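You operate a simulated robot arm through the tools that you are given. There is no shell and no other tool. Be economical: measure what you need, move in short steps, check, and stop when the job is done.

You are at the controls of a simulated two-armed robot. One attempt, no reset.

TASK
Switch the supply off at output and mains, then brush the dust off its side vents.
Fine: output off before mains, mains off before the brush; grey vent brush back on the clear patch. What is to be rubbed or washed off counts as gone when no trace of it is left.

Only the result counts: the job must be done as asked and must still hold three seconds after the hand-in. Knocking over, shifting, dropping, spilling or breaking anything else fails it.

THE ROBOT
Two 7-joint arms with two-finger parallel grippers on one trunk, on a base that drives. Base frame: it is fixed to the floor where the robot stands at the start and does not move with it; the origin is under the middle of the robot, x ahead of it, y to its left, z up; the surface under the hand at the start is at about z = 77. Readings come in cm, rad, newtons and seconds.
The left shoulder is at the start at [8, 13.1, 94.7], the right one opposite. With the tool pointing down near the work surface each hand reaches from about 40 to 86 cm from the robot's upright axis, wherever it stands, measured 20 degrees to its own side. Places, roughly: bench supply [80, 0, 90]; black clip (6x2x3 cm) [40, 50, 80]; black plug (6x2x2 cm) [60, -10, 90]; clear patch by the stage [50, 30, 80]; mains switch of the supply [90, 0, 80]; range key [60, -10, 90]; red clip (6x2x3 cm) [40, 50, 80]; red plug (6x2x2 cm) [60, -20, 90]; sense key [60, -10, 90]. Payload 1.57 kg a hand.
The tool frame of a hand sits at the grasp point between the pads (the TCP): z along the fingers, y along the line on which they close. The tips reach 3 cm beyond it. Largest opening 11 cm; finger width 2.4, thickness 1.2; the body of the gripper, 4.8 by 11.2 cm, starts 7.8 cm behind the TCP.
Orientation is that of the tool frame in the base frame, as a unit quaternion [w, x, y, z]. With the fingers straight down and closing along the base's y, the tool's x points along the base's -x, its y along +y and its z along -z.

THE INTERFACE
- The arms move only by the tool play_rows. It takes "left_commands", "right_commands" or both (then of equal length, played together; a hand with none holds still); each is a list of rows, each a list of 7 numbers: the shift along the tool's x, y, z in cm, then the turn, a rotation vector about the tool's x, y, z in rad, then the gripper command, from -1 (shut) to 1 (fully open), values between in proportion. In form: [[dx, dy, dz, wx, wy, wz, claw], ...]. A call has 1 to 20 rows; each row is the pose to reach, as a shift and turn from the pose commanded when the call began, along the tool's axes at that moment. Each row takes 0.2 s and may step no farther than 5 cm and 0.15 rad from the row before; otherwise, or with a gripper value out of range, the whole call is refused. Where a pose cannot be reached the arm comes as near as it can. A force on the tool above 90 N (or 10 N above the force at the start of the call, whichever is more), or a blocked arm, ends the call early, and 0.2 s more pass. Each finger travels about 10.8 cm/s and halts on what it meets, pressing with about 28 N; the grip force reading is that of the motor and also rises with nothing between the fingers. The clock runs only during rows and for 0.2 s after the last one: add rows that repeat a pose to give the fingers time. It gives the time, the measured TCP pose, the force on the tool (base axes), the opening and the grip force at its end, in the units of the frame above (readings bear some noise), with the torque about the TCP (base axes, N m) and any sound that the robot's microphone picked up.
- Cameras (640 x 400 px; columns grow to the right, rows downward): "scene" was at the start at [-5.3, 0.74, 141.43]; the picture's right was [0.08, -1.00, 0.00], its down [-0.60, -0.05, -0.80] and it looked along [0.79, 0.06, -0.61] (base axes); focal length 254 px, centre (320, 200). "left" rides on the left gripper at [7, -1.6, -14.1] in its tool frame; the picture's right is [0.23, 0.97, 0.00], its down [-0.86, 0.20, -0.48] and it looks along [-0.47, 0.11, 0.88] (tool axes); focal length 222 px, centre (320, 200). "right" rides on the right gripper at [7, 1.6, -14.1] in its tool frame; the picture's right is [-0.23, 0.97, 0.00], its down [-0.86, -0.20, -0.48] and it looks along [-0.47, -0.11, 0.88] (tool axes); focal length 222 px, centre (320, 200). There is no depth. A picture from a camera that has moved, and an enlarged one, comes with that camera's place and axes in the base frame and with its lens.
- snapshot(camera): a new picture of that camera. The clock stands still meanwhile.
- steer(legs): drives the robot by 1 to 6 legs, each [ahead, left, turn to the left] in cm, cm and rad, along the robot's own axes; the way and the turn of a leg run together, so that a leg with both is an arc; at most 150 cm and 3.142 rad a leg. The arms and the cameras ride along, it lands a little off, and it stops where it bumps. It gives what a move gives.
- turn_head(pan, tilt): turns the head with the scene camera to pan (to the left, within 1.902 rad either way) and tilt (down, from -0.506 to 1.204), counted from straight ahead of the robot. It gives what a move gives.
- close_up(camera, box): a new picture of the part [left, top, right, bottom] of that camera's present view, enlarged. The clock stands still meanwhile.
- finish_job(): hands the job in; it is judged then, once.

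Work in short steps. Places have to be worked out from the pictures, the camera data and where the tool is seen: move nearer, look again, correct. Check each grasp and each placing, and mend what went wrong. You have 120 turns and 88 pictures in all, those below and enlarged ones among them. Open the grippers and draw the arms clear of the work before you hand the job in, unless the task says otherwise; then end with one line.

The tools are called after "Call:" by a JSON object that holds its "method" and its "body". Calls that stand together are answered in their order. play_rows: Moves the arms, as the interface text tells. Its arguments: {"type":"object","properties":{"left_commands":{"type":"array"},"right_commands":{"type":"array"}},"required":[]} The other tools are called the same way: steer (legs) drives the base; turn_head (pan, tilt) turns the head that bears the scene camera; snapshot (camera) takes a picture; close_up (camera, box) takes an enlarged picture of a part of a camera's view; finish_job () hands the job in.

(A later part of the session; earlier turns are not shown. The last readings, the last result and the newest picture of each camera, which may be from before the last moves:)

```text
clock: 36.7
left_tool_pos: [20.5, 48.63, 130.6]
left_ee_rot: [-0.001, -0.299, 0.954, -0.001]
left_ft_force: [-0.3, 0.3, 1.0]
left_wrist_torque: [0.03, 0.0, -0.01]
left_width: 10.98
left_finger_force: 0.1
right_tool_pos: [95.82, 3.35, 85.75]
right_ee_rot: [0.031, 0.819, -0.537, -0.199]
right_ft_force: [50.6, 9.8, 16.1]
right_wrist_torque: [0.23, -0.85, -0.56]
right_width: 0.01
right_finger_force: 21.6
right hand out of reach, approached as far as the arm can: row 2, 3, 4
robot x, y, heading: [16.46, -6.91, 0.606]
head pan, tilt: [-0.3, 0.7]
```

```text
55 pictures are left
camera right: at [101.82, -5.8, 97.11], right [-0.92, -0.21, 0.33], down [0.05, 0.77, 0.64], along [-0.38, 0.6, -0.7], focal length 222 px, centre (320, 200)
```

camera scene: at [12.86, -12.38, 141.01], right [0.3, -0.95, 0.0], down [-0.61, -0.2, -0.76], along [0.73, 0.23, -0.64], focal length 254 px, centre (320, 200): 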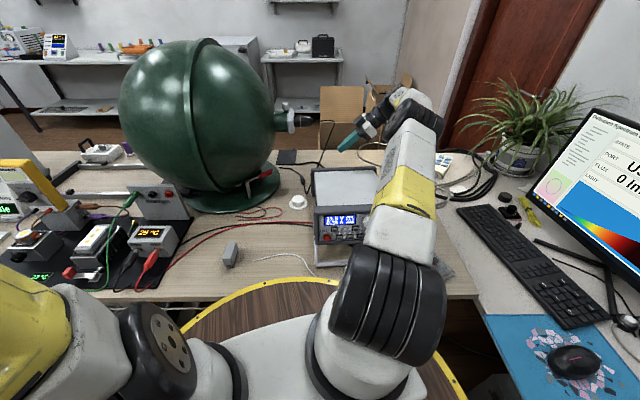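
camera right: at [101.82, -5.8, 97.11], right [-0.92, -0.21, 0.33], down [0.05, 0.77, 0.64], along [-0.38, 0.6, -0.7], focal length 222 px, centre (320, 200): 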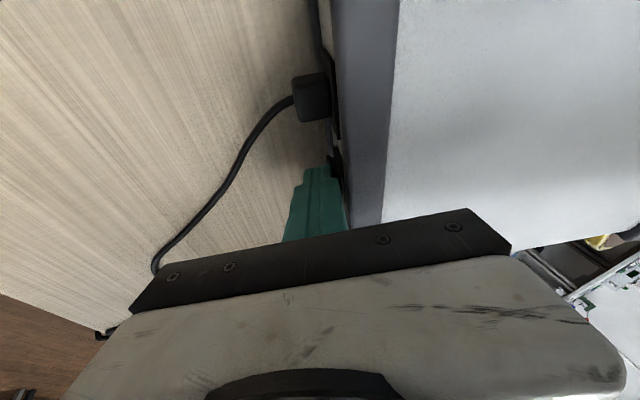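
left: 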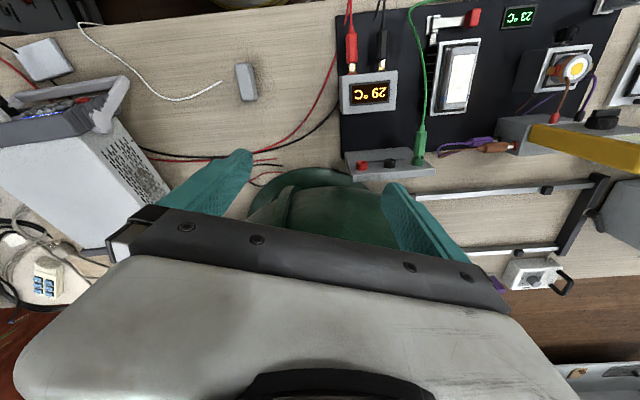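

There is already 50 N of contact. I back off at once and look where the finger touches.

Call:
{"method": "play_rows", "body": {"right_commands": [[0, -0.5, 0, 0, 0, 0, -1], [0, -1.2, 0, 0, 0, 0, -1]]}}

Call:
{"method": "close_up", "body": {"camera": "right", "box": [270, 50, 410, 235]}}

Call:
{"method": "close_up", "body": {"camera": "scene", "box": [260, 130, 420, 280]}}

```text
clock: 37.3
left_tool_pos: [20.41, 48.51, 130.66]
left_ee_rot: [-0.001, -0.299, 0.954, 0.0]
left_ft_force: [0.0, 0.1, -0.7]
left_wrist_torque: [0.01, 0.03, -0.01]
left_width: 11.0
left_finger_force: 0.0
right_tool_pos: [95.75, 3.51, 85.5]
right_ee_rot: [0.033, 0.819, -0.537, -0.199]
right_ft_force: [53.1, 7.7, 24.6]
right_wrist_torque: [0.39, -0.36, -0.67]
right_width: 0.0
right_finger_force: 21.2
right hand out of reach, approached as far as the arm can: row 1, 2
robot x, y, heading: [16.06, -6.84, 0.603]
head pan, tilt: [-0.3, 0.7]
```

```text
2.16 times, centred on (340, 142) of right
camera zoom: at [101.83, -5.74, 96.84], right [-0.92, -0.21, 0.33], down [0.05, 0.77, 0.64], along [-0.38, 0.6, -0.7], focal length 480 px, centre (277, 324)
```

zoom: 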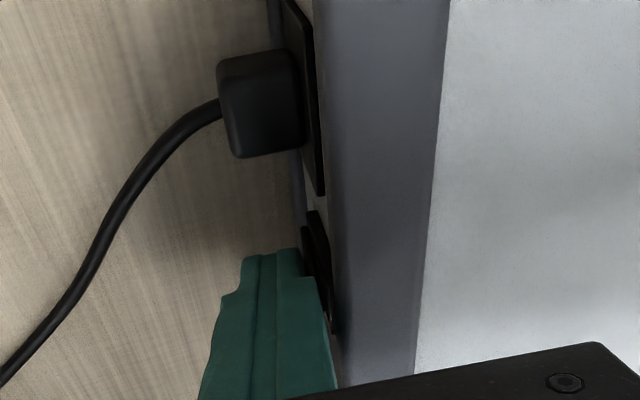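

```text
2.67 times, centred on (340, 205) of scene
camera zoom: at [12.95, -12.37, 141.01], right [0.3, -0.95, 0.0], down [-0.61, -0.2, -0.76], along [0.73, 0.23, -0.64], focal length 679 px, centre (267, 187)
```

zoom: 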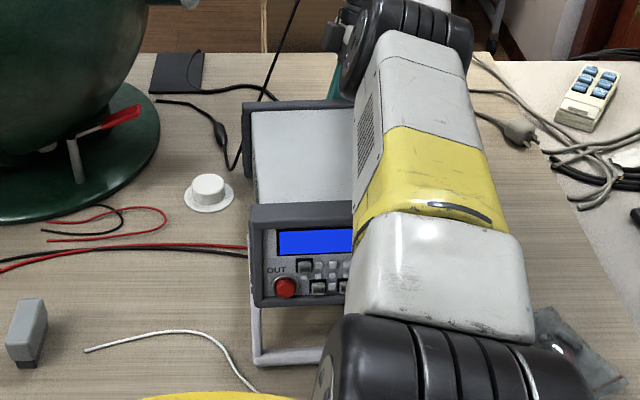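

The display has gone blank, so the mains may already be off, but the arm is at its reach limit and still pressing. I undo the lean and move outward to release.

Call:
{"method": "play_rows", "body": {"right_commands": [[0, -0.4, -0.2, 0.12, 0, 0, -1], [0, -1, -0.5, 0.24, 0, 0, -1], [0, -1.7, -0.8, 0.3, 0, 0, -1], [0, -1.7, -0.8, 0.3, 0, 0, -1]]}}

Call:
{"method": "close_up", "body": {"camera": "right", "box": [270, 50, 410, 235]}}

Call:
{"method": "close_up", "body": {"camera": "scene", "box": [260, 130, 420, 280]}}

```text
clock: 38.3
left_tool_pos: [20.38, 48.51, 130.55]
left_ee_rot: [0.0, -0.299, 0.954, 0.0]
left_ft_force: [0.5, 0.1, 0.2]
left_wrist_torque: [0.02, -0.01, -0.03]
left_width: 10.99
left_finger_force: 0.0
right_tool_pos: [97.04, 4.02, 85.5]
right_ee_rot: [-0.084, 0.815, -0.56, -0.123]
right_ft_force: [0.0, -0.1, 0.3]
right_wrist_torque: [0.0, 0.0, 0.01]
right_width: 0.03
right_finger_force: 21.6
robot x, y, heading: [16.41, -7.04, 0.607]
head pan, tilt: [-0.3, 0.7]
```

```text
2.16 times, centred on (340, 142) of right
camera zoom: at [99.32, -6.64, 96.86], right [-0.99, -0.15, 0.07], down [-0.06, 0.7, 0.71], along [-0.15, 0.7, -0.7], focal length 480 px, centre (277, 324)
```

zoom: 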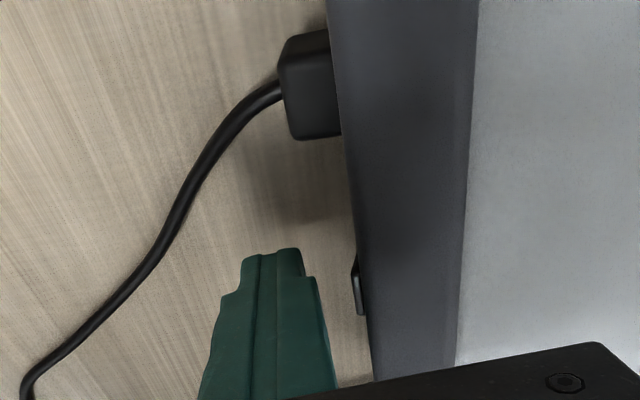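

```text
2.67 times, centred on (340, 205) of scene
camera zoom: at [12.85, -12.38, 141.01], right [0.3, -0.95, 0.0], down [-0.61, -0.2, -0.76], along [0.73, 0.23, -0.64], focal length 679 px, centre (267, 187)
```

zoom: 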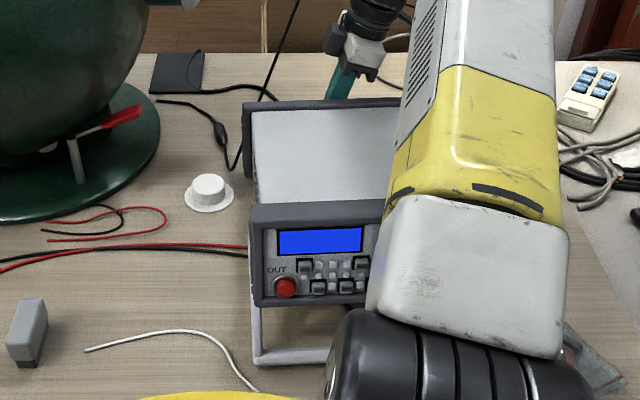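

The display is blank with the output and mains off. The rocker's top end now shows proud. I lift the right hand straight up and back inward.

Call:
{"method": "play_rows", "body": {"right_commands": [[-1.2, 0, -4, 0, 0, 0, -1], [-2.4, 0, -8, 0, 0, 0, -1], [-3.7, 0, -12, 0, 0, 0, -1], [-4.9, 1, -16, 0, 0, 0, -1], [-6.2, 4, -20, 0, 0, 0, -1], [-7.5, 7, -24, 0, 0, 0, -1], [-8.9, 10, -28, 0, 0, 0, -1], [-8.9, 14, -28, 0, 0, 0, -1], [-8.9, 18, -28, 0, 0, 0, -1], [-8.9, 18, -28, 0, 0, 0, -1]]}}

Call:
{"method": "close_up", "body": {"camera": "scene", "box": [220, 130, 420, 280]}}

```text
refused: row 5 steps farther than a row can; nothing moved
```

```text
2.67 times, centred on (320, 205) of scene
camera zoom: at [12.85, -12.38, 141.01], right [0.3, -0.95, 0.0], down [-0.61, -0.2, -0.76], along [0.73, 0.23, -0.64], focal length 679 px, centre (320, 187)
```

zoom: 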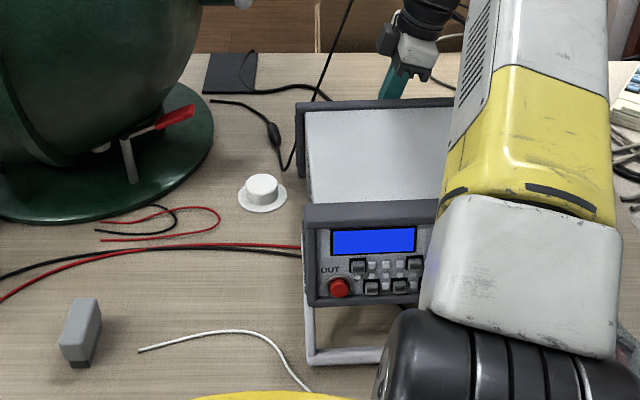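

A step was too long. I repeat with shorter steps.

Call:
{"method": "play_rows", "body": {"right_commands": [[-1.2, 0, -4, 0, 0, 0, -1], [-2.4, 0, -8, 0, 0, 0, -1], [-3.7, 0, -12, 0, 0, 0, -1], [-4.9, 1, -16, 0, 0, 0, -1], [-6, 3.5, -19.5, 0, 0, 0, -1], [-7, 6, -23, 0, 0, 0, -1], [-8, 8.5, -26.5, 0, 0, 0, -1], [-8.3, 13, -27, 0, 0, 0, -1], [-8.3, 17.5, -27, 0, 0, 0, -1], [-8.3, 17.5, -27, 0, 0, 0, -1]]}}

Call:
{"method": "snapshot", "body": {"camera": "right"}}

```text
clock: 40.5
left_tool_pos: [20.39, 48.54, 130.56]
left_ee_rot: [0.0, -0.299, 0.954, 0.0]
left_ft_force: [0.4, -0.4, -0.3]
left_wrist_torque: [0.0, 0.0, -0.01]
left_width: 10.98
left_finger_force: 0.0
right_tool_pos: [80.75, -2.49, 113.72]
right_ee_rot: [-0.084, 0.815, -0.56, -0.124]
right_ft_force: [-0.3, -0.5, -1.2]
right_wrist_torque: [0.01, 0.01, -0.01]
right_width: 0.0
right_finger_force: 21.5
robot x, y, heading: [16.2, -7.42, 0.608]
head pan, tilt: [-0.3, 0.7]
```

```text
49 pictures are left
camera right: at [83.03, -13.12, 125.13], right [-0.99, -0.15, 0.07], down [-0.06, 0.7, 0.71], along [-0.15, 0.7, -0.7], focal length 222 px, centre (320, 200)
```

right: 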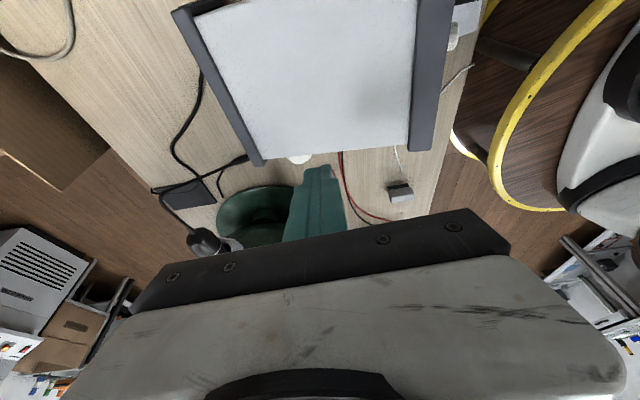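

Next I check whether the right side vents carry dust too, by shifting the right hand sideways so its camera sees the right face.

Call:
{"method": "play_rows", "body": {"right_commands": [[4, 0.5, -1.2, 0, 0, 0, -1], [8, 1, -2.4, 0, 0, 0, -1], [12, 1.5, -3.6, 0, 0, 0, -1], [16, 2, -4.8, 0, 0, 0, -1], [20, 2.5, -6, 0, 0, 0, -1], [20, 2.5, -6, 0, 0, 0, -1]]}}

Call:
{"method": "snapshot", "body": {"camera": "right"}}

```text
clock: 41.9
left_tool_pos: [20.28, 48.5, 130.59]
left_ee_rot: [0.0, -0.299, 0.954, 0.0]
left_ft_force: [0.9, -0.4, 0.4]
left_wrist_torque: [0.01, -0.01, 0.02]
left_width: 11.01
left_finger_force: 0.0
right_tool_pos: [85.86, -22.73, 113.55]
right_ee_rot: [-0.084, 0.815, -0.559, -0.124]
right_ft_force: [0.0, -0.4, 0.4]
right_wrist_torque: [0.01, -0.01, 0.01]
right_width: 0.0
right_finger_force: 21.1
robot x, y, heading: [16.15, -7.1, 0.613]
head pan, tilt: [-0.3, 0.7]
```

```text
48 pictures are left
camera right: at [88.23, -33.38, 125.02], right [-0.99, -0.15, 0.07], down [-0.05, 0.7, 0.71], along [-0.15, 0.7, -0.7], focal length 222 px, centre (320, 200)
```

right: 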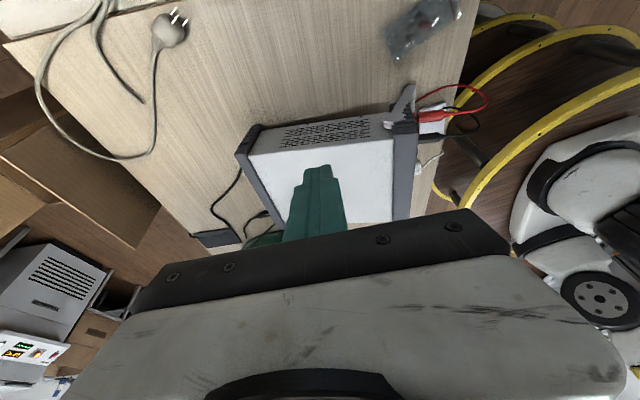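

Call:
{"method": "close_up", "body": {"camera": "right", "box": [230, 70, 430, 195]}}

```text
3.20 times, centred on (330, 132) of right
camera zoom: at [88.23, -33.38, 125.02], right [-0.99, -0.15, 0.07], down [-0.05, 0.7, 0.71], along [-0.15, 0.7, -0.7], focal length 711 px, centre (288, 416)
```

zoom: 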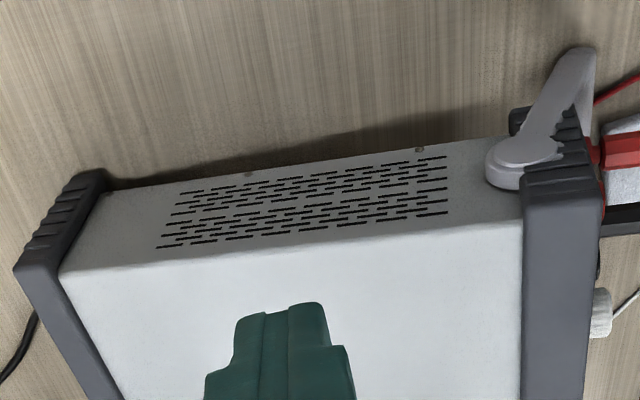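

The right side is clean, so only the left vents have dust. I tuck the right hand in above the supply front.

Call:
{"method": "play_rows", "body": {"right_commands": [[-2.3, 3.4, 0, 0, 0.05, 0, -1], [-4.6, 6.8, 0, 0, 0.1, 0, -1], [-7, 10.2, 0, 0, 0.15, 0, -1], [-9.3, 13.6, 0, 0, 0.2, 0, -1], [-11.6, 17, 0, 0, 0.25, 0, -1], [-14, 20.6, 0.2, 0, 0.3, 0, -1], [-14, 20.6, 0.2, 0, 0.3, 0, -1]]}}

Call:
{"method": "steer", "body": {"legs": [[-12, 0, 0], [0, 0, -0.6]]}}

Call:
{"method": "turn_head", "body": {"pan": 0.2, "tilt": 0.75}}

Call:
{"method": "snapshot", "body": {"camera": "scene"}}

```text
clock: 43.5
left_tool_pos: [20.39, 48.4, 130.52]
left_ee_rot: [0.001, -0.298, 0.954, 0.001]
left_ft_force: [-0.2, 0.6, -0.3]
left_wrist_torque: [0.0, -0.02, -0.02]
left_width: 11.01
left_finger_force: 0.1
right_tool_pos: [61.84, -17.46, 117.44]
right_ee_rot: [0.001, 0.824, -0.567, -0.001]
right_ft_force: [-0.3, -0.6, 0.9]
right_wrist_torque: [0.0, 0.01, 0.02]
right_width: 0.01
right_finger_force: 21.3
robot x, y, heading: [15.97, -6.96, 0.606]
head pan, tilt: [-0.3, 0.7]
```

```text
clock: 46.4
left_tool_pos: [41.14, 29.71, 130.56]
left_ee_rot: [-0.001, -0.005, 1.0, 0.0]
left_ft_force: [-0.1, 0.8, 0.0]
left_wrist_torque: [0.02, 0.03, -0.02]
left_width: 10.97
left_finger_force: 0.0
right_tool_pos: [38.51, -48.3, 117.42]
right_ee_rot: [-0.001, -0.621, 0.784, 0.0]
right_ft_force: [-0.7, 0.1, 0.4]
right_wrist_torque: [0.03, 0.0, 0.0]
right_width: 0.0
right_finger_force: 20.9
robot x, y, heading: [6.17, -13.87, 0.011]
head pan, tilt: [-0.3, 0.7]
```

```text
clock: 47.3
left_tool_pos: [41.14, 29.58, 130.57]
left_ee_rot: [0.0, -0.004, 1.0, 0.0]
left_ft_force: [-0.2, 0.8, 0.7]
left_wrist_torque: [-0.03, 0.0, -0.02]
left_width: 11.02
left_finger_force: 0.2
right_tool_pos: [38.24, -48.23, 117.49]
right_ee_rot: [-0.001, -0.621, 0.784, 0.0]
right_ft_force: [-0.2, 0.3, -0.3]
right_wrist_torque: [0.01, -0.02, 0.02]
right_width: 0.0
right_finger_force: 21.4
robot x, y, heading: [6.58, -13.84, 0.004]
head pan, tilt: [0.201, 0.75]
```

```text
46 pictures are left
camera scene: at [0.58, -12.18, 140.59], right [0.21, -0.98, 0.0], down [-0.67, -0.14, -0.73], along [0.72, 0.15, -0.68], focal length 254 px, centre (320, 200)
```

scene: 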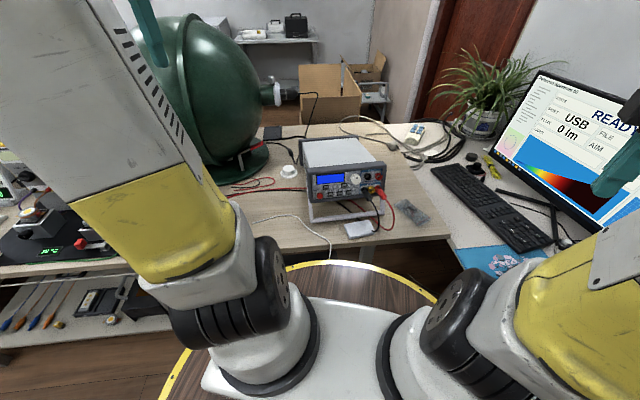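

I bring the left hand lower near the brush to inspect it.

Call:
{"method": "play_rows", "body": {"left_commands": [[0, -0.5, 4, 0, 0, 0, 1], [0, -1, 8, 0, 0, 0, 1], [0, -1.5, 12, 0, 0, 0, 1], [0, -2, 16, 0, 0, 0, 1], [0, -2.5, 20, 0, 0, 0, 1], [0, -2.5, 24, 0, 0, 0, 1], [0, -2.5, 24, 0, 0, 0, 1]]}}

Call:
{"method": "snapshot", "body": {"camera": "left"}}

```text
clock: 48.9
left_tool_pos: [41.35, 27.12, 106.59]
left_ee_rot: [0.0, -0.004, 1.0, 0.0]
left_ft_force: [0.6, 0.7, -0.9]
left_wrist_torque: [0.02, 0.02, -0.02]
left_width: 11.01
left_finger_force: 0.0
right_tool_pos: [38.45, -48.32, 117.44]
right_ee_rot: [-0.001, -0.62, 0.784, 0.0]
right_ft_force: [0.1, 0.1, -0.7]
right_wrist_torque: [0.02, 0.01, -0.01]
right_width: 0.0
right_finger_force: 21.4
robot x, y, heading: [6.42, -13.88, 0.006]
head pan, tilt: [0.201, 0.75]
```

```text
45 pictures are left
camera left: at [34.4, 25.51, 120.68], right [-0.23, 0.97, 0.0], down [0.85, 0.21, 0.48], along [0.46, 0.11, -0.88], focal length 222 px, centre (320, 200)
```

left: 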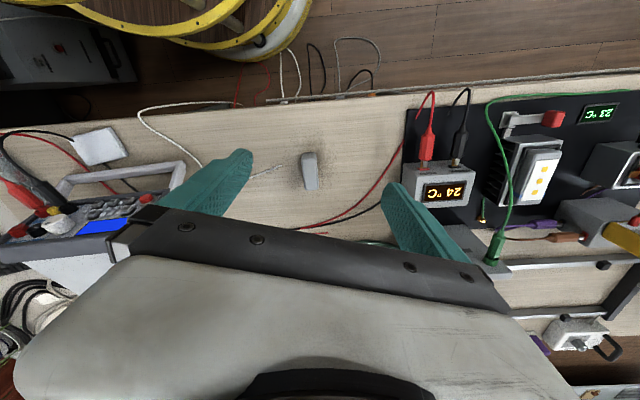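

Call:
{"method": "close_up", "body": {"camera": "left", "box": [270, 140, 350, 200]}}

Call:
{"method": "close_up", "body": {"camera": "scene", "box": [210, 190, 300, 260]}}

```text
6.67 times, centred on (310, 170) of left
camera zoom: at [34.4, 25.51, 120.68], right [-0.23, 0.97, 0.0], down [0.85, 0.21, 0.48], along [0.46, 0.11, -0.88], focal length 1481 px, centre (387, 400)
```

zoom: 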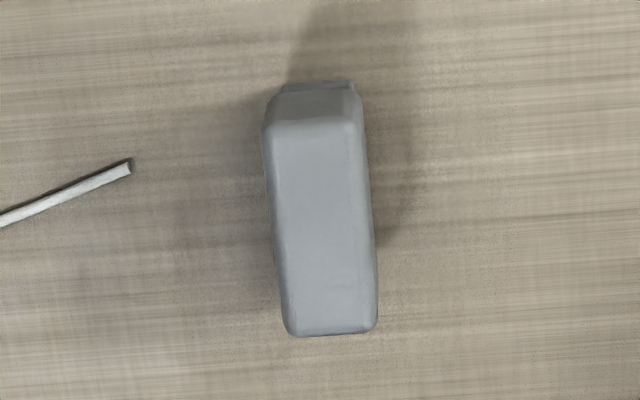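

```text
5.71 times, centred on (255, 225) of scene
camera zoom: at [0.57, -12.17, 140.59], right [0.21, -0.98, 0.0], down [-0.67, -0.14, -0.73], along [0.72, 0.15, -0.68], focal length 1454 px, centre (691, 57)
```

zoom: 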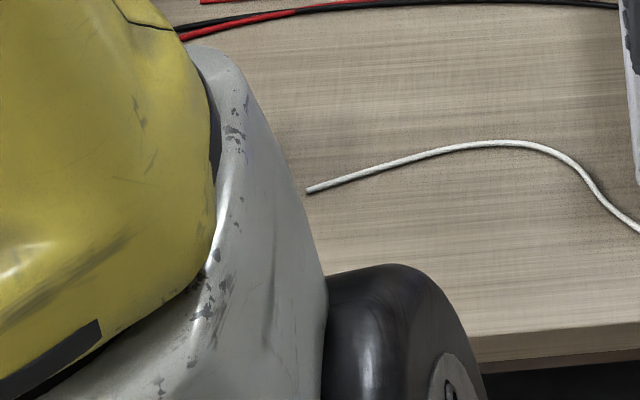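

The brush's grey block is about 2.5 × 6 cm with bristles underneath, centred near (50.1, 27.3), its long side along the supply's depth axis (yaw ≈0.33). I bring the left hand above it, yawed to match, opening 6 cm.

Call:
{"method": "play_rows", "body": {"left_commands": [[-2, 0, 3, 0, 0, -0.08, 0.5], [-4, 0.1, 6, 0, 0, -0.16, 0.09], [-6, 0.1, 9, 0, 0, -0.24, 0.09], [-8, 0.2, 11.5, 0, 0, -0.33, 0.09], [-8.75, 0.2, 14, 0, 0, -0.33, 0.09], [-8.75, 0.2, 15.5, 0, 0, -0.33, 0.09], [-8.75, 0.2, 15.5, 0, 0, -0.33, 0.09]]}}

Call:
{"method": "snapshot", "body": {"camera": "left"}}

```text
clock: 50.5
left_tool_pos: [49.84, 27.5, 91.07]
left_ee_rot: [0.0, -0.169, 0.986, 0.0]
left_ft_force: [1.0, -0.8, 0.1]
left_wrist_torque: [-0.02, 0.01, -0.02]
left_width: 6.01
left_finger_force: 0.0
right_tool_pos: [38.34, -48.31, 117.56]
right_ee_rot: [0.0, -0.62, 0.784, 0.001]
right_ft_force: [0.0, -0.3, 0.8]
right_wrist_torque: [-0.01, 0.01, 0.01]
right_width: 0.0
right_finger_force: 21.4
robot x, y, heading: [6.65, -13.72, 0.003]
head pan, tilt: [0.201, 0.75]
```

```text
42 pictures are left
camera left: at [43.94, 23.69, 105.23], right [-0.54, 0.84, 0.0], down [0.74, 0.47, 0.48], along [0.4, 0.26, -0.88], focal length 222 px, centre (320, 200)
```

left: 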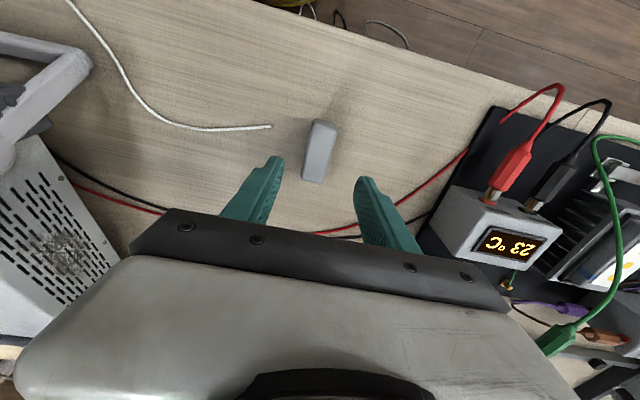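

The brush is centred between the fingers, with perhaps 0.07 rad extra yaw. I adjust and descend so the tips stop just above the bench.

Call:
{"method": "play_rows", "body": {"left_commands": [[0, -0.1, 2.5, 0, 0, -0.07, 0.09], [0, -0.2, 5, 0, 0, -0.07, 0.09], [0, -0.2, 7.5, 0, 0, -0.07, 0.09], [0, -0.2, 9.0, 0, 0, -0.07, 0.09], [0, -0.2, 9.0, 0, 0, -0.07, 0.09]]}}

Call:
{"method": "close_up", "body": {"camera": "left", "box": [200, 90, 440, 250]}}

```text
clock: 51.7
left_tool_pos: [50.1, 27.25, 81.95]
left_ee_rot: [-0.001, -0.203, 0.979, 0.0]
left_ft_force: [-0.6, 0.1, -0.4]
left_wrist_torque: [0.03, -0.01, 0.01]
left_width: 6.0
left_finger_force: 0.1
right_tool_pos: [38.44, -48.33, 117.51]
right_ee_rot: [-0.001, -0.62, 0.784, 0.0]
right_ft_force: [0.1, 0.0, -0.3]
right_wrist_torque: [0.03, 0.04, 0.01]
right_width: 0.01
right_finger_force: 21.7
robot x, y, heading: [6.33, -13.85, 0.008]
head pan, tilt: [0.201, 0.75]
```

```text
2.50 times, centred on (320, 170) of left
camera zoom: at [44.28, 23.08, 96.18], right [-0.59, 0.8, 0.0], down [0.71, 0.52, 0.48], along [0.38, 0.28, -0.88], focal length 555 px, centre (320, 275)
```

zoom: 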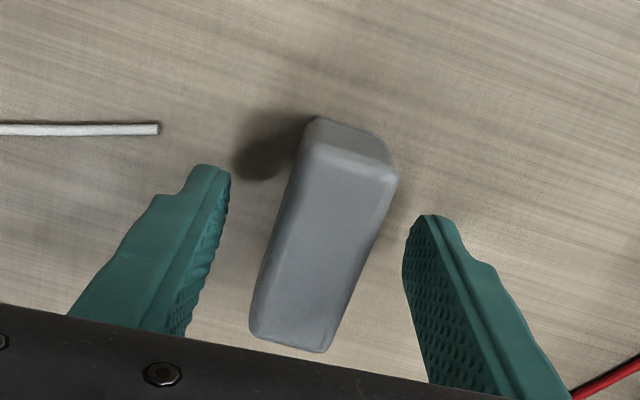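

The fingers straddle the block squarely. I close.

Call:
{"method": "play_rows", "body": {"left_commands": [[0, 0, 0, 0, 0, 0, -0.3], [0, 0, 0, 0, 0, 0, -0.6], [0, 0, 0, 0, 0, 0, -1], [0, 0, 0, 0, 0, 0, -1], [0, 0, 0, 0, 0, 0, -1]]}}

Call:
{"method": "play_rows", "body": {"left_commands": [[0, 0, -2, 0, 0, 0, -1], [0, 0, -5, 0, 0, 0, -1], [0, 0, -8, 0, 0, 0, -1], [0, 0, -8, 0, 0, 0, -1]]}}

Call:
{"method": "close_up", "body": {"camera": "left", "box": [200, 90, 440, 250]}}

Call:
{"method": "close_up", "body": {"camera": "scene", "box": [160, 120, 360, 270]}}

```text
clock: 52.9
left_tool_pos: [50.01, 27.21, 82.0]
left_ee_rot: [0.0, -0.203, 0.979, 0.0]
left_ft_force: [0.9, 0.8, 1.2]
left_wrist_torque: [0.0, -0.02, 0.0]
left_width: 2.71
left_finger_force: 28.0
right_tool_pos: [38.4, -48.29, 117.53]
right_ee_rot: [0.0, -0.62, 0.784, 0.0]
right_ft_force: [0.3, 0.6, -0.2]
right_wrist_torque: [0.02, 0.01, 0.02]
right_width: 0.0
right_finger_force: 21.9
robot x, y, heading: [6.19, -13.73, 0.009]
head pan, tilt: [0.201, 0.75]
```

```text
clock: 53.9
left_tool_pos: [50.05, 27.15, 89.97]
left_ee_rot: [0.0, -0.202, 0.979, 0.0]
left_ft_force: [-0.8, -0.9, -0.8]
left_wrist_torque: [0.02, -0.02, -0.02]
left_width: 0.0
left_finger_force: 21.2
right_tool_pos: [38.48, -48.35, 117.63]
right_ee_rot: [0.0, -0.62, 0.785, 0.001]
right_ft_force: [0.1, -0.2, -0.2]
right_wrist_torque: [0.0, -0.01, 0.02]
right_width: 0.0
right_finger_force: 21.4
robot x, y, heading: [6.8, -14.04, 0.01]
head pan, tilt: [0.201, 0.75]
```

```text
2.50 times, centred on (320, 170) of left
camera zoom: at [44.29, 23.03, 104.28], right [-0.6, 0.8, 0.0], down [0.71, 0.52, 0.48], along [0.38, 0.28, -0.88], focal length 555 px, centre (320, 275)
```

zoom: 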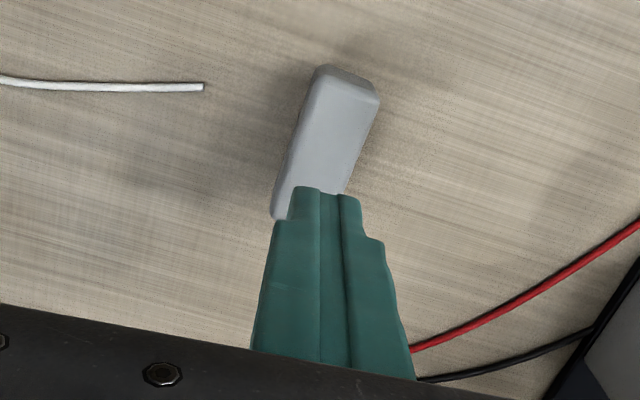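

```text
2.67 times, centred on (260, 195) of scene
camera zoom: at [0.58, -12.17, 140.59], right [0.21, -0.98, 0.0], down [-0.67, -0.14, -0.73], along [0.72, 0.15, -0.68], focal length 679 px, centre (480, 213)
```

zoom: 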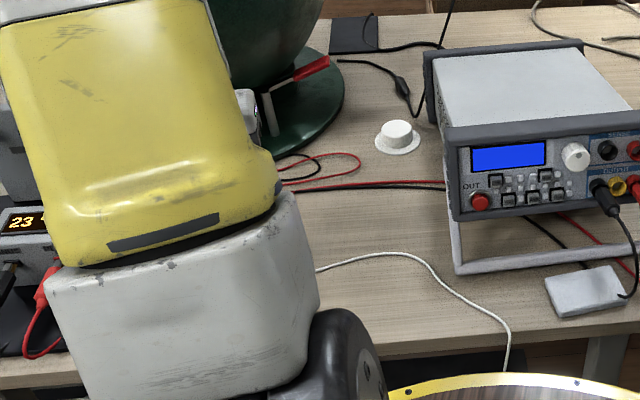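

The grip slipped: it only caught the top edge, and the brush is still standing in place (centre ≈ (50, 27.4), yaw ≈0.33). I reopen, realign and go about 1 cm lower.

Call:
{"method": "play_rows", "body": {"left_commands": [[0, 0, 0, 0, 0, 0.07, -0.5], [0, 0.1, 0, 0, 0, 0.07, 0.09], [0, 0.1, 0, 0, 0, 0.07, 0.09], [0, 0.1, 3, 0, 0, 0.07, 0.09], [0, 0.1, 6, 0, 0, 0.07, 0.09], [0, 0.1, 8, 0, 0, 0.07, 0.09], [0, 0.1, 9.0, 0, 0, 0.07, 0.09], [0, 0.1, 9.0, 0, 0, 0.07, 0.09]]}}

Call:
{"method": "close_up", "body": {"camera": "left", "box": [200, 90, 440, 250]}}

```text
clock: 55.7
left_tool_pos: [49.94, 27.4, 81.11]
left_ee_rot: [0.0, -0.169, 0.986, 0.001]
left_ft_force: [-0.3, 0.3, 0.7]
left_wrist_torque: [-0.01, -0.01, -0.02]
left_width: 5.99
left_finger_force: 0.1
right_tool_pos: [38.37, -48.29, 117.48]
right_ee_rot: [0.0, -0.62, 0.784, 0.001]
right_ft_force: [0.5, 0.5, 0.1]
right_wrist_torque: [0.02, 0.0, 0.03]
right_width: 0.0
right_finger_force: 21.5
robot x, y, heading: [6.3, -14.14, 0.006]
head pan, tilt: [0.201, 0.75]
```

```text
2.50 times, centred on (320, 170) of left
camera zoom: at [43.91, 23.58, 95.22], right [-0.54, 0.84, 0.0], down [0.74, 0.47, 0.48], along [0.4, 0.26, -0.88], focal length 555 px, centre (320, 275)
```

zoom: 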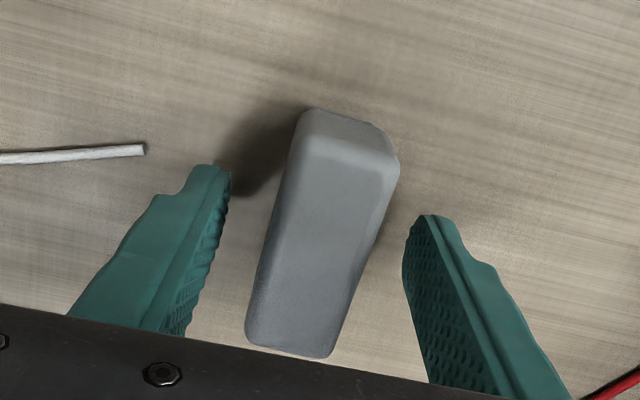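

Well aligned. I go 0.4 cm lower and close.

Call:
{"method": "play_rows", "body": {"left_commands": [[0, 0, 0.4, 0, 0, 0, 0.09], [0, 0, 0.4, 0, 0, 0, -0.3], [0, 0, 0.4, 0, 0, 0, -0.6], [0, 0, 0.4, 0, 0, 0, -1], [0, 0, 0.4, 0, 0, 0, -1], [0, 0, 0.4, 0, 0, 0, -1]]}}

Call:
{"method": "play_rows", "body": {"left_commands": [[0, 0, -1, 0, 0, 0, -1], [0, 0, -2, 0, 0, 0, -1], [0, 0, -2, 0, 0, 0, -1]]}}

Call:
{"method": "close_up", "body": {"camera": "left", "box": [200, 90, 440, 250]}}

```text
clock: 57.1
left_tool_pos: [49.98, 27.42, 80.64]
left_ee_rot: [0.001, -0.168, 0.986, 0.0]
left_ft_force: [-0.8, 0.4, -0.5]
left_wrist_torque: [0.03, 0.0, 0.01]
left_width: 2.72
left_finger_force: 27.9
right_tool_pos: [38.29, -48.36, 117.52]
right_ee_rot: [-0.001, -0.62, 0.784, 0.001]
right_ft_force: [-0.4, 0.3, 0.1]
right_wrist_torque: [-0.04, 0.0, -0.01]
right_width: 0.01
right_finger_force: 21.2
robot x, y, heading: [6.27, -13.97, 0.012]
head pan, tilt: [0.201, 0.75]
```

```text
clock: 57.9
left_tool_pos: [50.08, 27.22, 82.67]
left_ee_rot: [0.0, -0.168, 0.986, 0.0]
left_ft_force: [0.0, 0.0, -0.5]
left_wrist_torque: [-0.02, 0.0, 0.04]
left_width: 2.71
left_finger_force: 28.0
right_tool_pos: [38.43, -48.26, 117.5]
right_ee_rot: [0.0, -0.621, 0.784, 0.001]
right_ft_force: [0.0, 0.1, -0.3]
right_wrist_torque: [0.0, -0.01, 0.02]
right_width: 0.01
right_finger_force: 21.4
robot x, y, heading: [6.64, -13.87, 0.007]
head pan, tilt: [0.201, 0.75]
```

```text
2.50 times, centred on (320, 170) of left
camera zoom: at [43.93, 23.54, 96.89], right [-0.54, 0.84, 0.0], down [0.74, 0.47, 0.48], along [0.4, 0.26, -0.88], focal length 555 px, centre (320, 275)
```

zoom: 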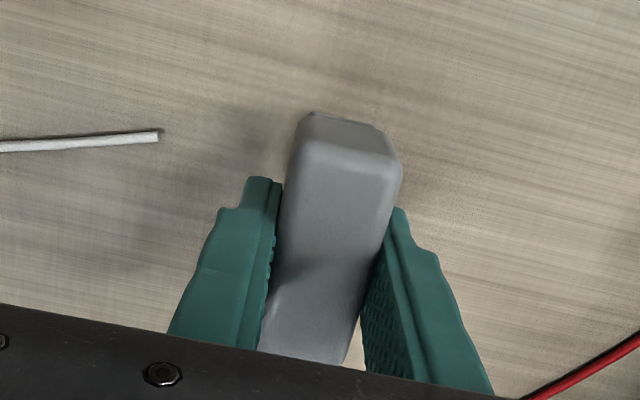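

The brush is held (width 2.71 after lifting). I raise it and move toward the left side of the supply, well above everything.

Call:
{"method": "play_rows", "body": {"left_commands": [[0, 0, -4, 0, 0, 0, -1], [0, 0, -8, 0, 0, 0, -1], [0, 0, -12, 0, 0, 0, -1], [-2, -1, -15.3, 0, 0, 0, -1], [-6, -2.5, -15.3, 0, 0, 0, -1], [-10, -4, -15.3, 0, 0, 0, -1], [-14, -6, -15.3, 0, 0, 0, -1], [-14.7, -6.4, -15.3, 0, 0, 0, -1], [-14.7, -6.4, -15.3, 0, 0, 0, -1]]}}

Call:
{"method": "snapshot", "body": {"camera": "left"}}

Call:
{"method": "snapshot", "body": {"camera": "scene"}}

```text
clock: 59.9
left_tool_pos: [66.03, 26.1, 97.94]
left_ee_rot: [-0.001, -0.169, 0.986, 0.0]
left_ft_force: [0.8, -0.4, -0.2]
left_wrist_torque: [-0.01, 0.0, -0.01]
left_width: 2.71
left_finger_force: 28.4
right_tool_pos: [38.22, -48.36, 117.53]
right_ee_rot: [-0.001, -0.621, 0.784, 0.001]
right_ft_force: [0.2, -0.2, 0.6]
right_wrist_torque: [-0.02, -0.03, 0.01]
right_width: 0.0
right_finger_force: 21.0
robot x, y, heading: [6.12, -14.12, 0.005]
head pan, tilt: [0.201, 0.75]
```

```text
36 pictures are left
camera left: at [60.02, 22.37, 112.12], right [-0.54, 0.84, 0.0], down [0.74, 0.47, 0.48], along [0.4, 0.26, -0.88], focal length 222 px, centre (320, 200)
```

left: 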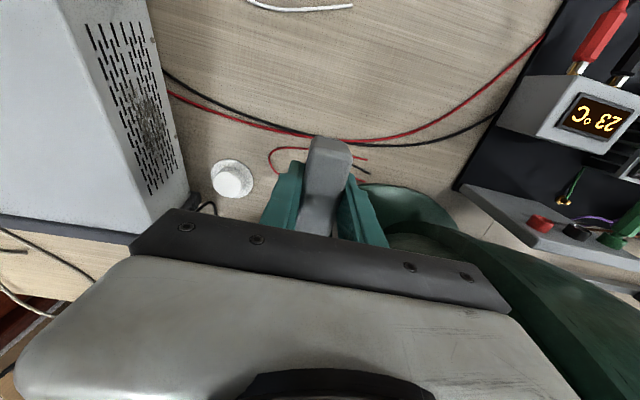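

```text
35 pictures are left
camera scene: at [0.59, -12.17, 140.59], right [0.21, -0.98, 0.0], down [-0.67, -0.14, -0.73], along [0.72, 0.15, -0.68], focal length 254 px, centre (320, 200)
```

scene: 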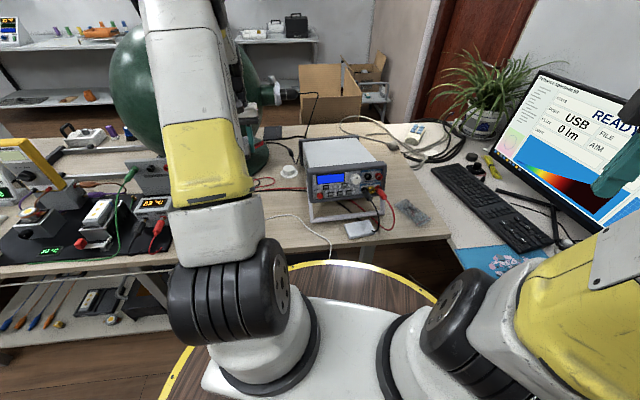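

Dust is confirmed at about (74.7, 8.3, 85). To keep clear of the sphere I retreat toward the robot before turning the hand to point at the vents.

Call:
{"method": "play_rows", "body": {"left_commands": [[4, 0, -1, 0, 0, 0, -1], [8, -0.3, -2, 0, 0, 0, -1], [11, -0.5, -2, 0, 0, 0, -1], [11, -0.5, -2, 0.14, 0, 0, -1], [11, -0.5, -2, 0.28, 0, 0, -1], [11, -0.5, -2, 0.42, 0, 0, -1], [11, -0.5, -2, 0.56, 0, 0, -1], [11, -0.5, -2, 0.7, 0, 0, -1], [11, -0.5, -2, 0.84, 0, 0, -1], [11, -0.5, -2, 0.84, 0, 0, -1]]}}

Call:
{"method": "snapshot", "body": {"camera": "scene"}}

```text
clock: 62.1
left_tool_pos: [55.74, 21.87, 100.1]
left_ee_rot: [0.069, -0.154, 0.899, -0.403]
left_ft_force: [0.2, 0.7, -0.4]
left_wrist_torque: [0.03, -0.05, 0.0]
left_width: 2.73
left_finger_force: 28.4
right_tool_pos: [38.27, -48.33, 117.44]
right_ee_rot: [-0.001, -0.621, 0.784, 0.001]
right_ft_force: [0.6, 0.2, -0.4]
right_wrist_torque: [0.03, -0.03, 0.01]
right_width: 0.01
right_finger_force: 21.0
robot x, y, heading: [6.62, -14.09, 0.008]
head pan, tilt: [0.201, 0.75]
```

```text
34 pictures are left
camera scene: at [0.58, -12.17, 140.59], right [0.21, -0.98, 0.0], down [-0.67, -0.14, -0.73], along [0.72, 0.15, -0.68], focal length 254 px, centre (320, 200)
```

scene: 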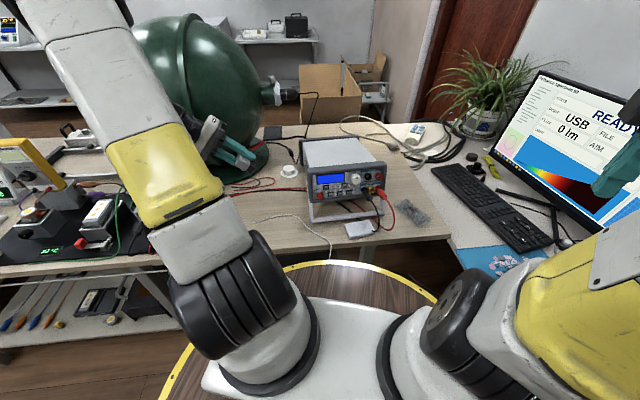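

Motion is fine with the elbow up. I complete the turn so the fingers point horizontally at the vents.

Call:
{"method": "play_rows", "body": {"left_commands": [[0, 0, 0, 0.14, 0, 0, -1], [0, 0, 0, 0.28, 0, 0, -1], [0, 0, 0, 0.42, 0, 0, -1], [0, 0, 0, 0.56, 0, 0, -1], [0, 0, 0, 0.7, 0, 0, -1], [0, 0, 0, 0.73, 0, 0, -1], [0, 0, 0, 0.73, 0, 0, -1]]}}

Call:
{"method": "snapshot", "body": {"camera": "scene"}}

Call:
{"method": "snapshot", "body": {"camera": "left"}}

```text
clock: 63.7
left_tool_pos: [55.79, 21.99, 99.95]
left_ee_rot: [-0.119, 0.119, -0.696, 0.698]
left_ft_force: [0.1, -0.5, -0.5]
left_wrist_torque: [-0.04, -0.01, 0.0]
left_width: 2.75
left_finger_force: 28.0
right_tool_pos: [38.35, -48.32, 117.63]
right_ee_rot: [-0.001, -0.621, 0.784, 0.001]
right_ft_force: [-0.3, -0.3, 0.2]
right_wrist_torque: [-0.03, 0.01, -0.03]
right_width: 0.01
right_finger_force: 21.0
robot x, y, heading: [6.31, -13.95, 0.008]
head pan, tilt: [0.201, 0.75]
```

```text
33 pictures are left
camera scene: at [0.58, -12.17, 140.59], right [0.21, -0.98, 0.0], down [-0.67, -0.14, -0.73], along [0.72, 0.15, -0.68], focal length 254 px, centre (320, 200)
```

scene: 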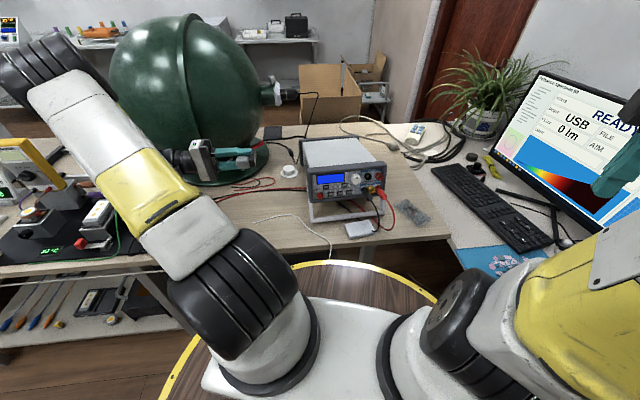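

```text
32 pictures are left
camera left: at [44.5, 33.15, 101.65], right [-0.21, -0.08, -0.97], down [0.65, 0.73, -0.2], along [0.73, -0.67, -0.11], focal length 222 px, centre (320, 200)
```

left: 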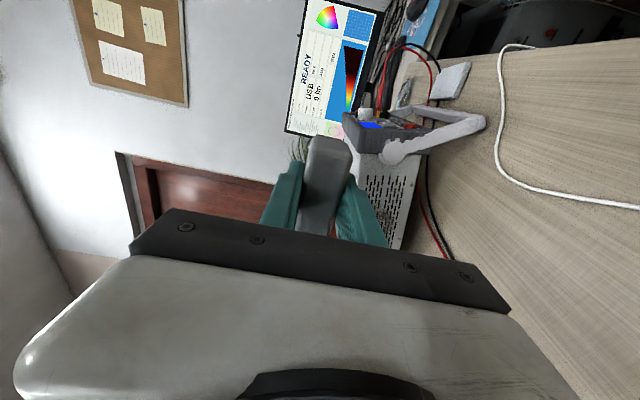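

The hand now points squarely at the left face (yaw 0.338). I advance in stages: first near the face but 9 cm toward the front and a bit higher.

Call:
{"method": "play_rows", "body": {"left_commands": [[-1, 2, 2.8, 0, 0, 0, -1], [-2, 4, 5.6, 0, 0, 0, -1], [-3.2, 6, 8.5, 0, 0, 0, -1], [-4.3, 8, 11.3, 0, 0, 0, -1], [-4.3, 8, 11.3, 0, 0, 0, -1]]}}

Call:
{"method": "snapshot", "body": {"camera": "left"}}

Call:
{"method": "snapshot", "body": {"camera": "scene"}}

```text
clock: 64.9
left_tool_pos: [63.51, 12.83, 91.92]
left_ee_rot: [0.119, -0.12, 0.697, -0.697]
left_ft_force: [0.2, 0.9, -0.7]
left_wrist_torque: [0.01, -0.03, -0.01]
left_width: 2.71
left_finger_force: 28.0
right_tool_pos: [38.39, -48.23, 117.49]
right_ee_rot: [0.0, -0.62, 0.785, 0.001]
right_ft_force: [-0.3, -0.5, -0.2]
right_wrist_torque: [0.02, -0.01, 0.01]
right_width: 0.0
right_finger_force: 21.4
robot x, y, heading: [6.43, -13.59, 0.014]
head pan, tilt: [0.201, 0.75]
```

```text
31 pictures are left
camera left: at [52.28, 23.91, 93.65], right [-0.21, -0.07, -0.97], down [0.65, 0.74, -0.2], along [0.73, -0.67, -0.11], focal length 222 px, centre (320, 200)
```

left: 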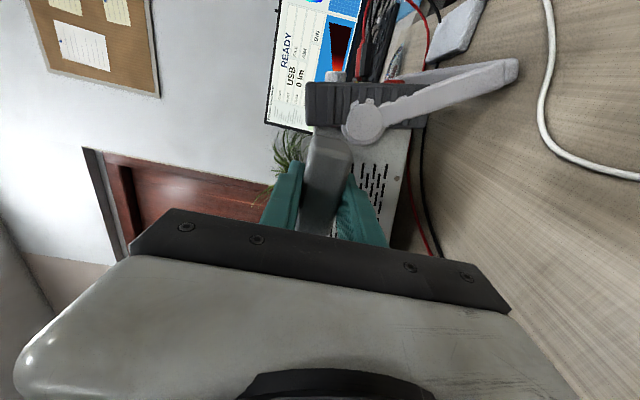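

```text
30 pictures are left
camera scene: at [0.58, -12.17, 140.59], right [0.21, -0.98, 0.0], down [-0.67, -0.14, -0.73], along [0.72, 0.15, -0.68], focal length 254 px, centre (320, 200)
```

scene: 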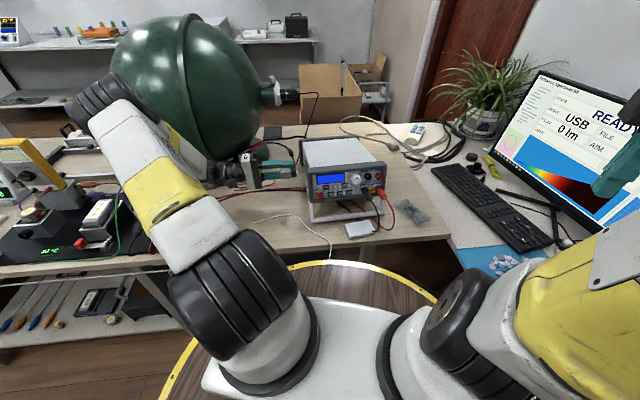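

The forearm stays well away from the sphere. I slide along to face the dust patch, about 3 cm off the vents.

Call:
{"method": "play_rows", "body": {"left_commands": [[-2.5, 1.5, 0.4, 0, 0, 0, -1], [-5, 3, 0.8, 0, 0, 0, -1], [-7.5, 4.8, 1.2, 0, 0, 0, -1], [-9.1, 6.6, 1.5, 0, 0, 0, -1], [-9.1, 6.6, 1.5, 0, 0, 0, -1]]}}

Call:
{"method": "snapshot", "body": {"camera": "left"}}

Call:
{"method": "close_up", "body": {"camera": "scene", "box": [220, 120, 340, 200]}}

```text
clock: 66.1
left_tool_pos: [72.53, 14.56, 85.46]
left_ee_rot: [-0.119, 0.12, -0.697, 0.697]
left_ft_force: [0.2, -0.6, -0.3]
left_wrist_torque: [0.01, 0.01, -0.02]
left_width: 2.72
left_finger_force: 27.7
right_tool_pos: [38.26, -48.36, 117.45]
right_ee_rot: [-0.001, -0.62, 0.785, 0.0]
right_ft_force: [0.0, -0.3, 0.4]
right_wrist_torque: [0.01, 0.0, -0.03]
right_width: 0.0
right_finger_force: 21.6
robot x, y, heading: [6.3, -13.95, 0.007]
head pan, tilt: [0.201, 0.75]
```

```text
29 pictures are left
camera left: at [61.41, 25.58, 87.07], right [-0.22, -0.07, -0.97], down [0.65, 0.73, -0.2], along [0.73, -0.67, -0.11], focal length 222 px, centre (320, 200)
```

left: 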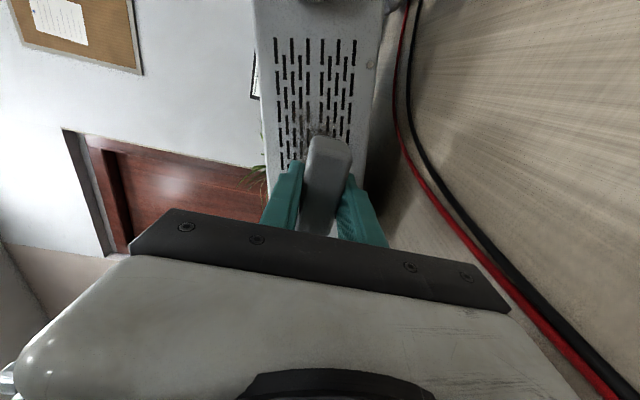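

```text
5.00 times, centred on (280, 160) of scene
camera zoom: at [0.58, -12.17, 140.59], right [0.21, -0.98, 0.0], down [-0.67, -0.14, -0.73], along [0.72, 0.15, -0.68], focal length 1272 px, centre (520, 400)
```

zoom: 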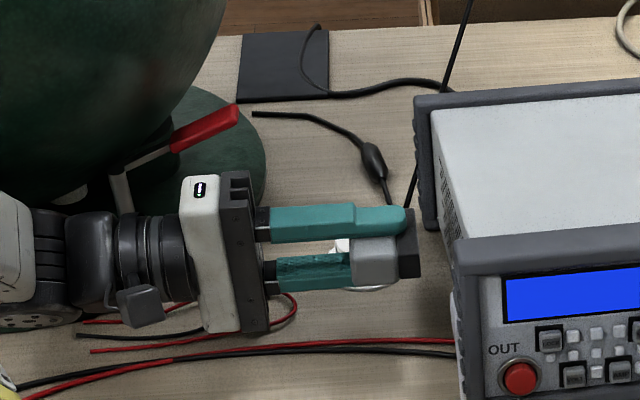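

The brush is held with its dark bristles toward the vents, and the gap is about 3 cm. I approach to near contact.

Call:
{"method": "play_rows", "body": {"left_commands": [[0, 0, 1.2, 0, 0, 0, -1], [0, 0, 2.2, 0, 0, 0, -1], [0, 0, 2.6, 0, 0, 0, -1]]}}

Call:
{"method": "close_up", "body": {"camera": "scene", "box": [260, 130, 340, 190]}}

```text
clock: 66.9
left_tool_pos: [73.53, 12.11, 85.35]
left_ee_rot: [0.12, -0.12, 0.698, -0.696]
left_ft_force: [-3.4, 5.2, 2.4]
left_wrist_torque: [-0.02, -0.04, 0.1]
left_width: 2.73
left_finger_force: 27.9
right_tool_pos: [38.34, -48.32, 117.48]
right_ee_rot: [-0.001, -0.621, 0.784, 0.0]
right_ft_force: [-0.4, 0.2, 0.2]
right_wrist_torque: [-0.02, 0.0, 0.01]
right_width: 0.0
right_finger_force: 21.4
robot x, y, heading: [6.49, -13.86, 0.011]
head pan, tilt: [0.201, 0.75]
```

```text
6.67 times, centred on (300, 160) of scene
camera zoom: at [0.57, -12.15, 140.59], right [0.21, -0.98, 0.0], down [-0.67, -0.14, -0.73], along [0.72, 0.15, -0.68], focal length 1697 px, centre (453, 467)
```

zoom: 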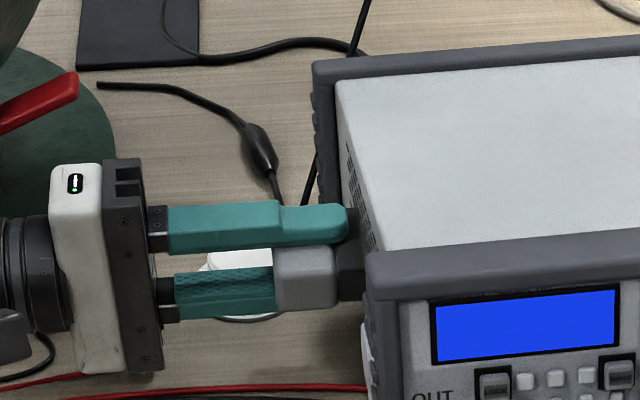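

Contact is at about 6.5 N. I brush with horizontal strokes of ±2.5 cm and watch the force.

Call:
{"method": "play_rows", "body": {"left_commands": [[0.8, 0, 0, 0, 0, 0, -1], [1.6, 0, 0, 0, 0, 0, -1], [2.5, 0, 0, 0, 0, 0, -1], [1.6, 0, 0, 0, 0, 0, -1], [0.8, 0, 0, 0, 0, 0, -1], [0, 0, 0, 0, 0, 0, -1], [-0.8, 0, 0, 0, 0, 0, -1], [-1.6, 0, 0, 0, 0, 0, -1], [-2.5, 0, 0, 0, 0, 0, -1]]}}

```text
clock: 68.9
left_tool_pos: [75.72, 12.81, 85.42]
left_ee_rot: [0.119, -0.12, 0.697, -0.697]
left_ft_force: [-17.1, 19.4, -1.4]
left_wrist_torque: [-0.01, 0.01, 0.32]
left_width: 2.74
left_finger_force: 27.8
right_tool_pos: [38.19, -48.19, 117.44]
right_ee_rot: [-0.001, -0.62, 0.785, 0.001]
right_ft_force: [-0.2, -0.8, -0.3]
right_wrist_torque: [-0.01, 0.0, 0.01]
right_width: 0.0
right_finger_force: 21.5
robot x, y, heading: [6.92, -13.84, 0.01]
head pan, tilt: [0.201, 0.75]
```

Force rose to ~25 N toward the rear, so the face's yaw is slightly larger than the hand's. I ease off and do a vertical zigzag working forward.

Call:
{"method": "play_rows", "body": {"left_commands": [[0, 0, -0.15, 0, 0, 0, -1], [0, -1, -0.15, 0, 0, 0, -1], [0, -2, -0.15, 0, 0, 0, -1], [0, -1, -0.15, 0, 0, 0, -1], [0, 0, -0.15, 0, 0, 0, -1], [0, 1, -0.15, 0, 0, 0, -1], [0, 2, -0.15, 0, 0, 0, -1], [1, 2, -0.1, 0, 0, 0, -1], [2, 2, -0.05, 0, 0, 0, -1], [2, 1, -0.05, 0, 0, 0, -1], [2, 0, -0.05, 0, 0, 0, -1], [2, -1, -0.05, 0, 0, 0, -1], [2, -2, -0.05, 0, 0, 0, -1], [3, -2, 0, 0, 0, 0, -1], [4, -2, 0, 0, 0, 0, -1], [4, -1, 0, 0, 0, 0, -1], [4, 0, 0, 0, 0, 0, -1], [4, 1, 0, 0, 0, 0, -1], [4, 2, 0, 0, 0, 0, -1]]}}

Call:
{"method": "snapshot", "body": {"camera": "left"}}

```text
clock: 72.9
left_tool_pos: [72.07, 11.39, 83.37]
left_ee_rot: [0.12, -0.119, 0.697, -0.697]
left_ft_force: [-1.0, 3.5, -0.3]
left_wrist_torque: [-0.04, -0.02, 0.11]
left_width: 2.74
left_finger_force: 27.7
right_tool_pos: [38.25, -48.32, 117.51]
right_ee_rot: [-0.001, -0.62, 0.784, 0.0]
right_ft_force: [-0.4, -0.4, 0.3]
right_wrist_torque: [-0.02, 0.03, -0.01]
right_width: 0.02
right_finger_force: 21.6
robot x, y, heading: [6.5, -13.7, 0.006]
head pan, tilt: [0.201, 0.75]
```

```text
26 pictures are left
camera left: at [60.8, 22.57, 85.03], right [-0.22, -0.07, -0.97], down [0.65, 0.73, -0.2], along [0.73, -0.67, -0.11], focal length 222 px, centre (320, 200)
```

left: 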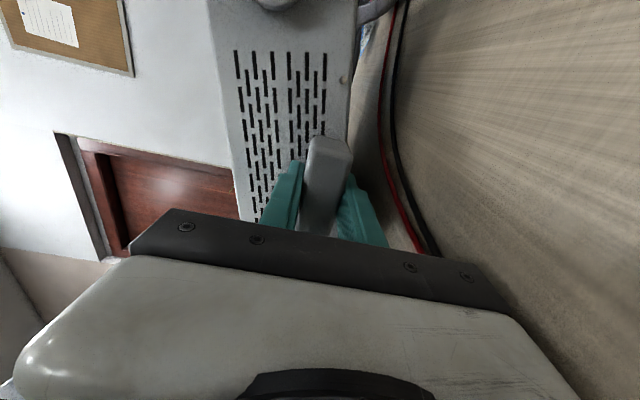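

Force stays gentle. I retreat 3 cm and lift to inspect the vents.

Call:
{"method": "play_rows", "body": {"left_commands": [[0, 0, -1.5, 0, 0, 0, -1], [0, -1, -3.5, 0, 0, 0, -1], [0, -4.5, -4, 0, 0, 0, -1], [0, -8, -4, 0, 0, 0, -1], [0, -11, -4, 0, 0, 0, -1], [0, -11, -4, 0, 0, 0, -1]]}}

Call:
{"method": "snapshot", "body": {"camera": "left"}}

```text
clock: 74.3
left_tool_pos: [70.45, 14.94, 93.9]
left_ee_rot: [-0.115, 0.122, -0.695, 0.699]
left_ft_force: [0.7, 0.0, -0.8]
left_wrist_torque: [-0.03, 0.03, 0.0]
left_width: 2.73
left_finger_force: 28.0
right_tool_pos: [38.47, -48.26, 117.38]
right_ee_rot: [-0.001, -0.62, 0.784, 0.0]
right_ft_force: [-0.3, 0.9, -0.3]
right_wrist_torque: [0.02, -0.01, 0.02]
right_width: 0.01
right_finger_force: 21.3
robot x, y, heading: [6.19, -13.82, 0.012]
head pan, tilt: [0.201, 0.75]
```

```text
25 pictures are left
camera left: at [59.31, 26.18, 95.59], right [-0.23, -0.08, -0.97], down [0.65, 0.73, -0.21], along [0.73, -0.68, -0.11], focal length 222 px, centre (320, 200)
```

left: 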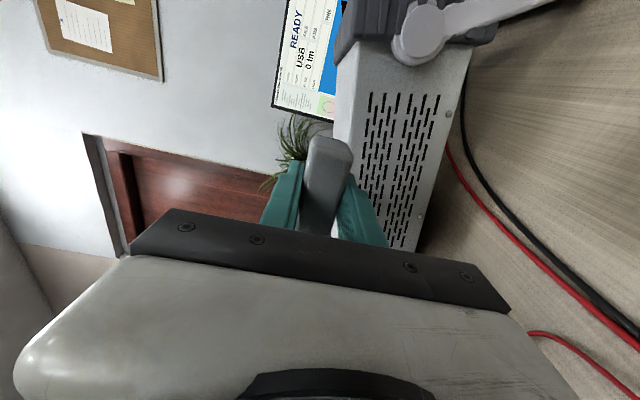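

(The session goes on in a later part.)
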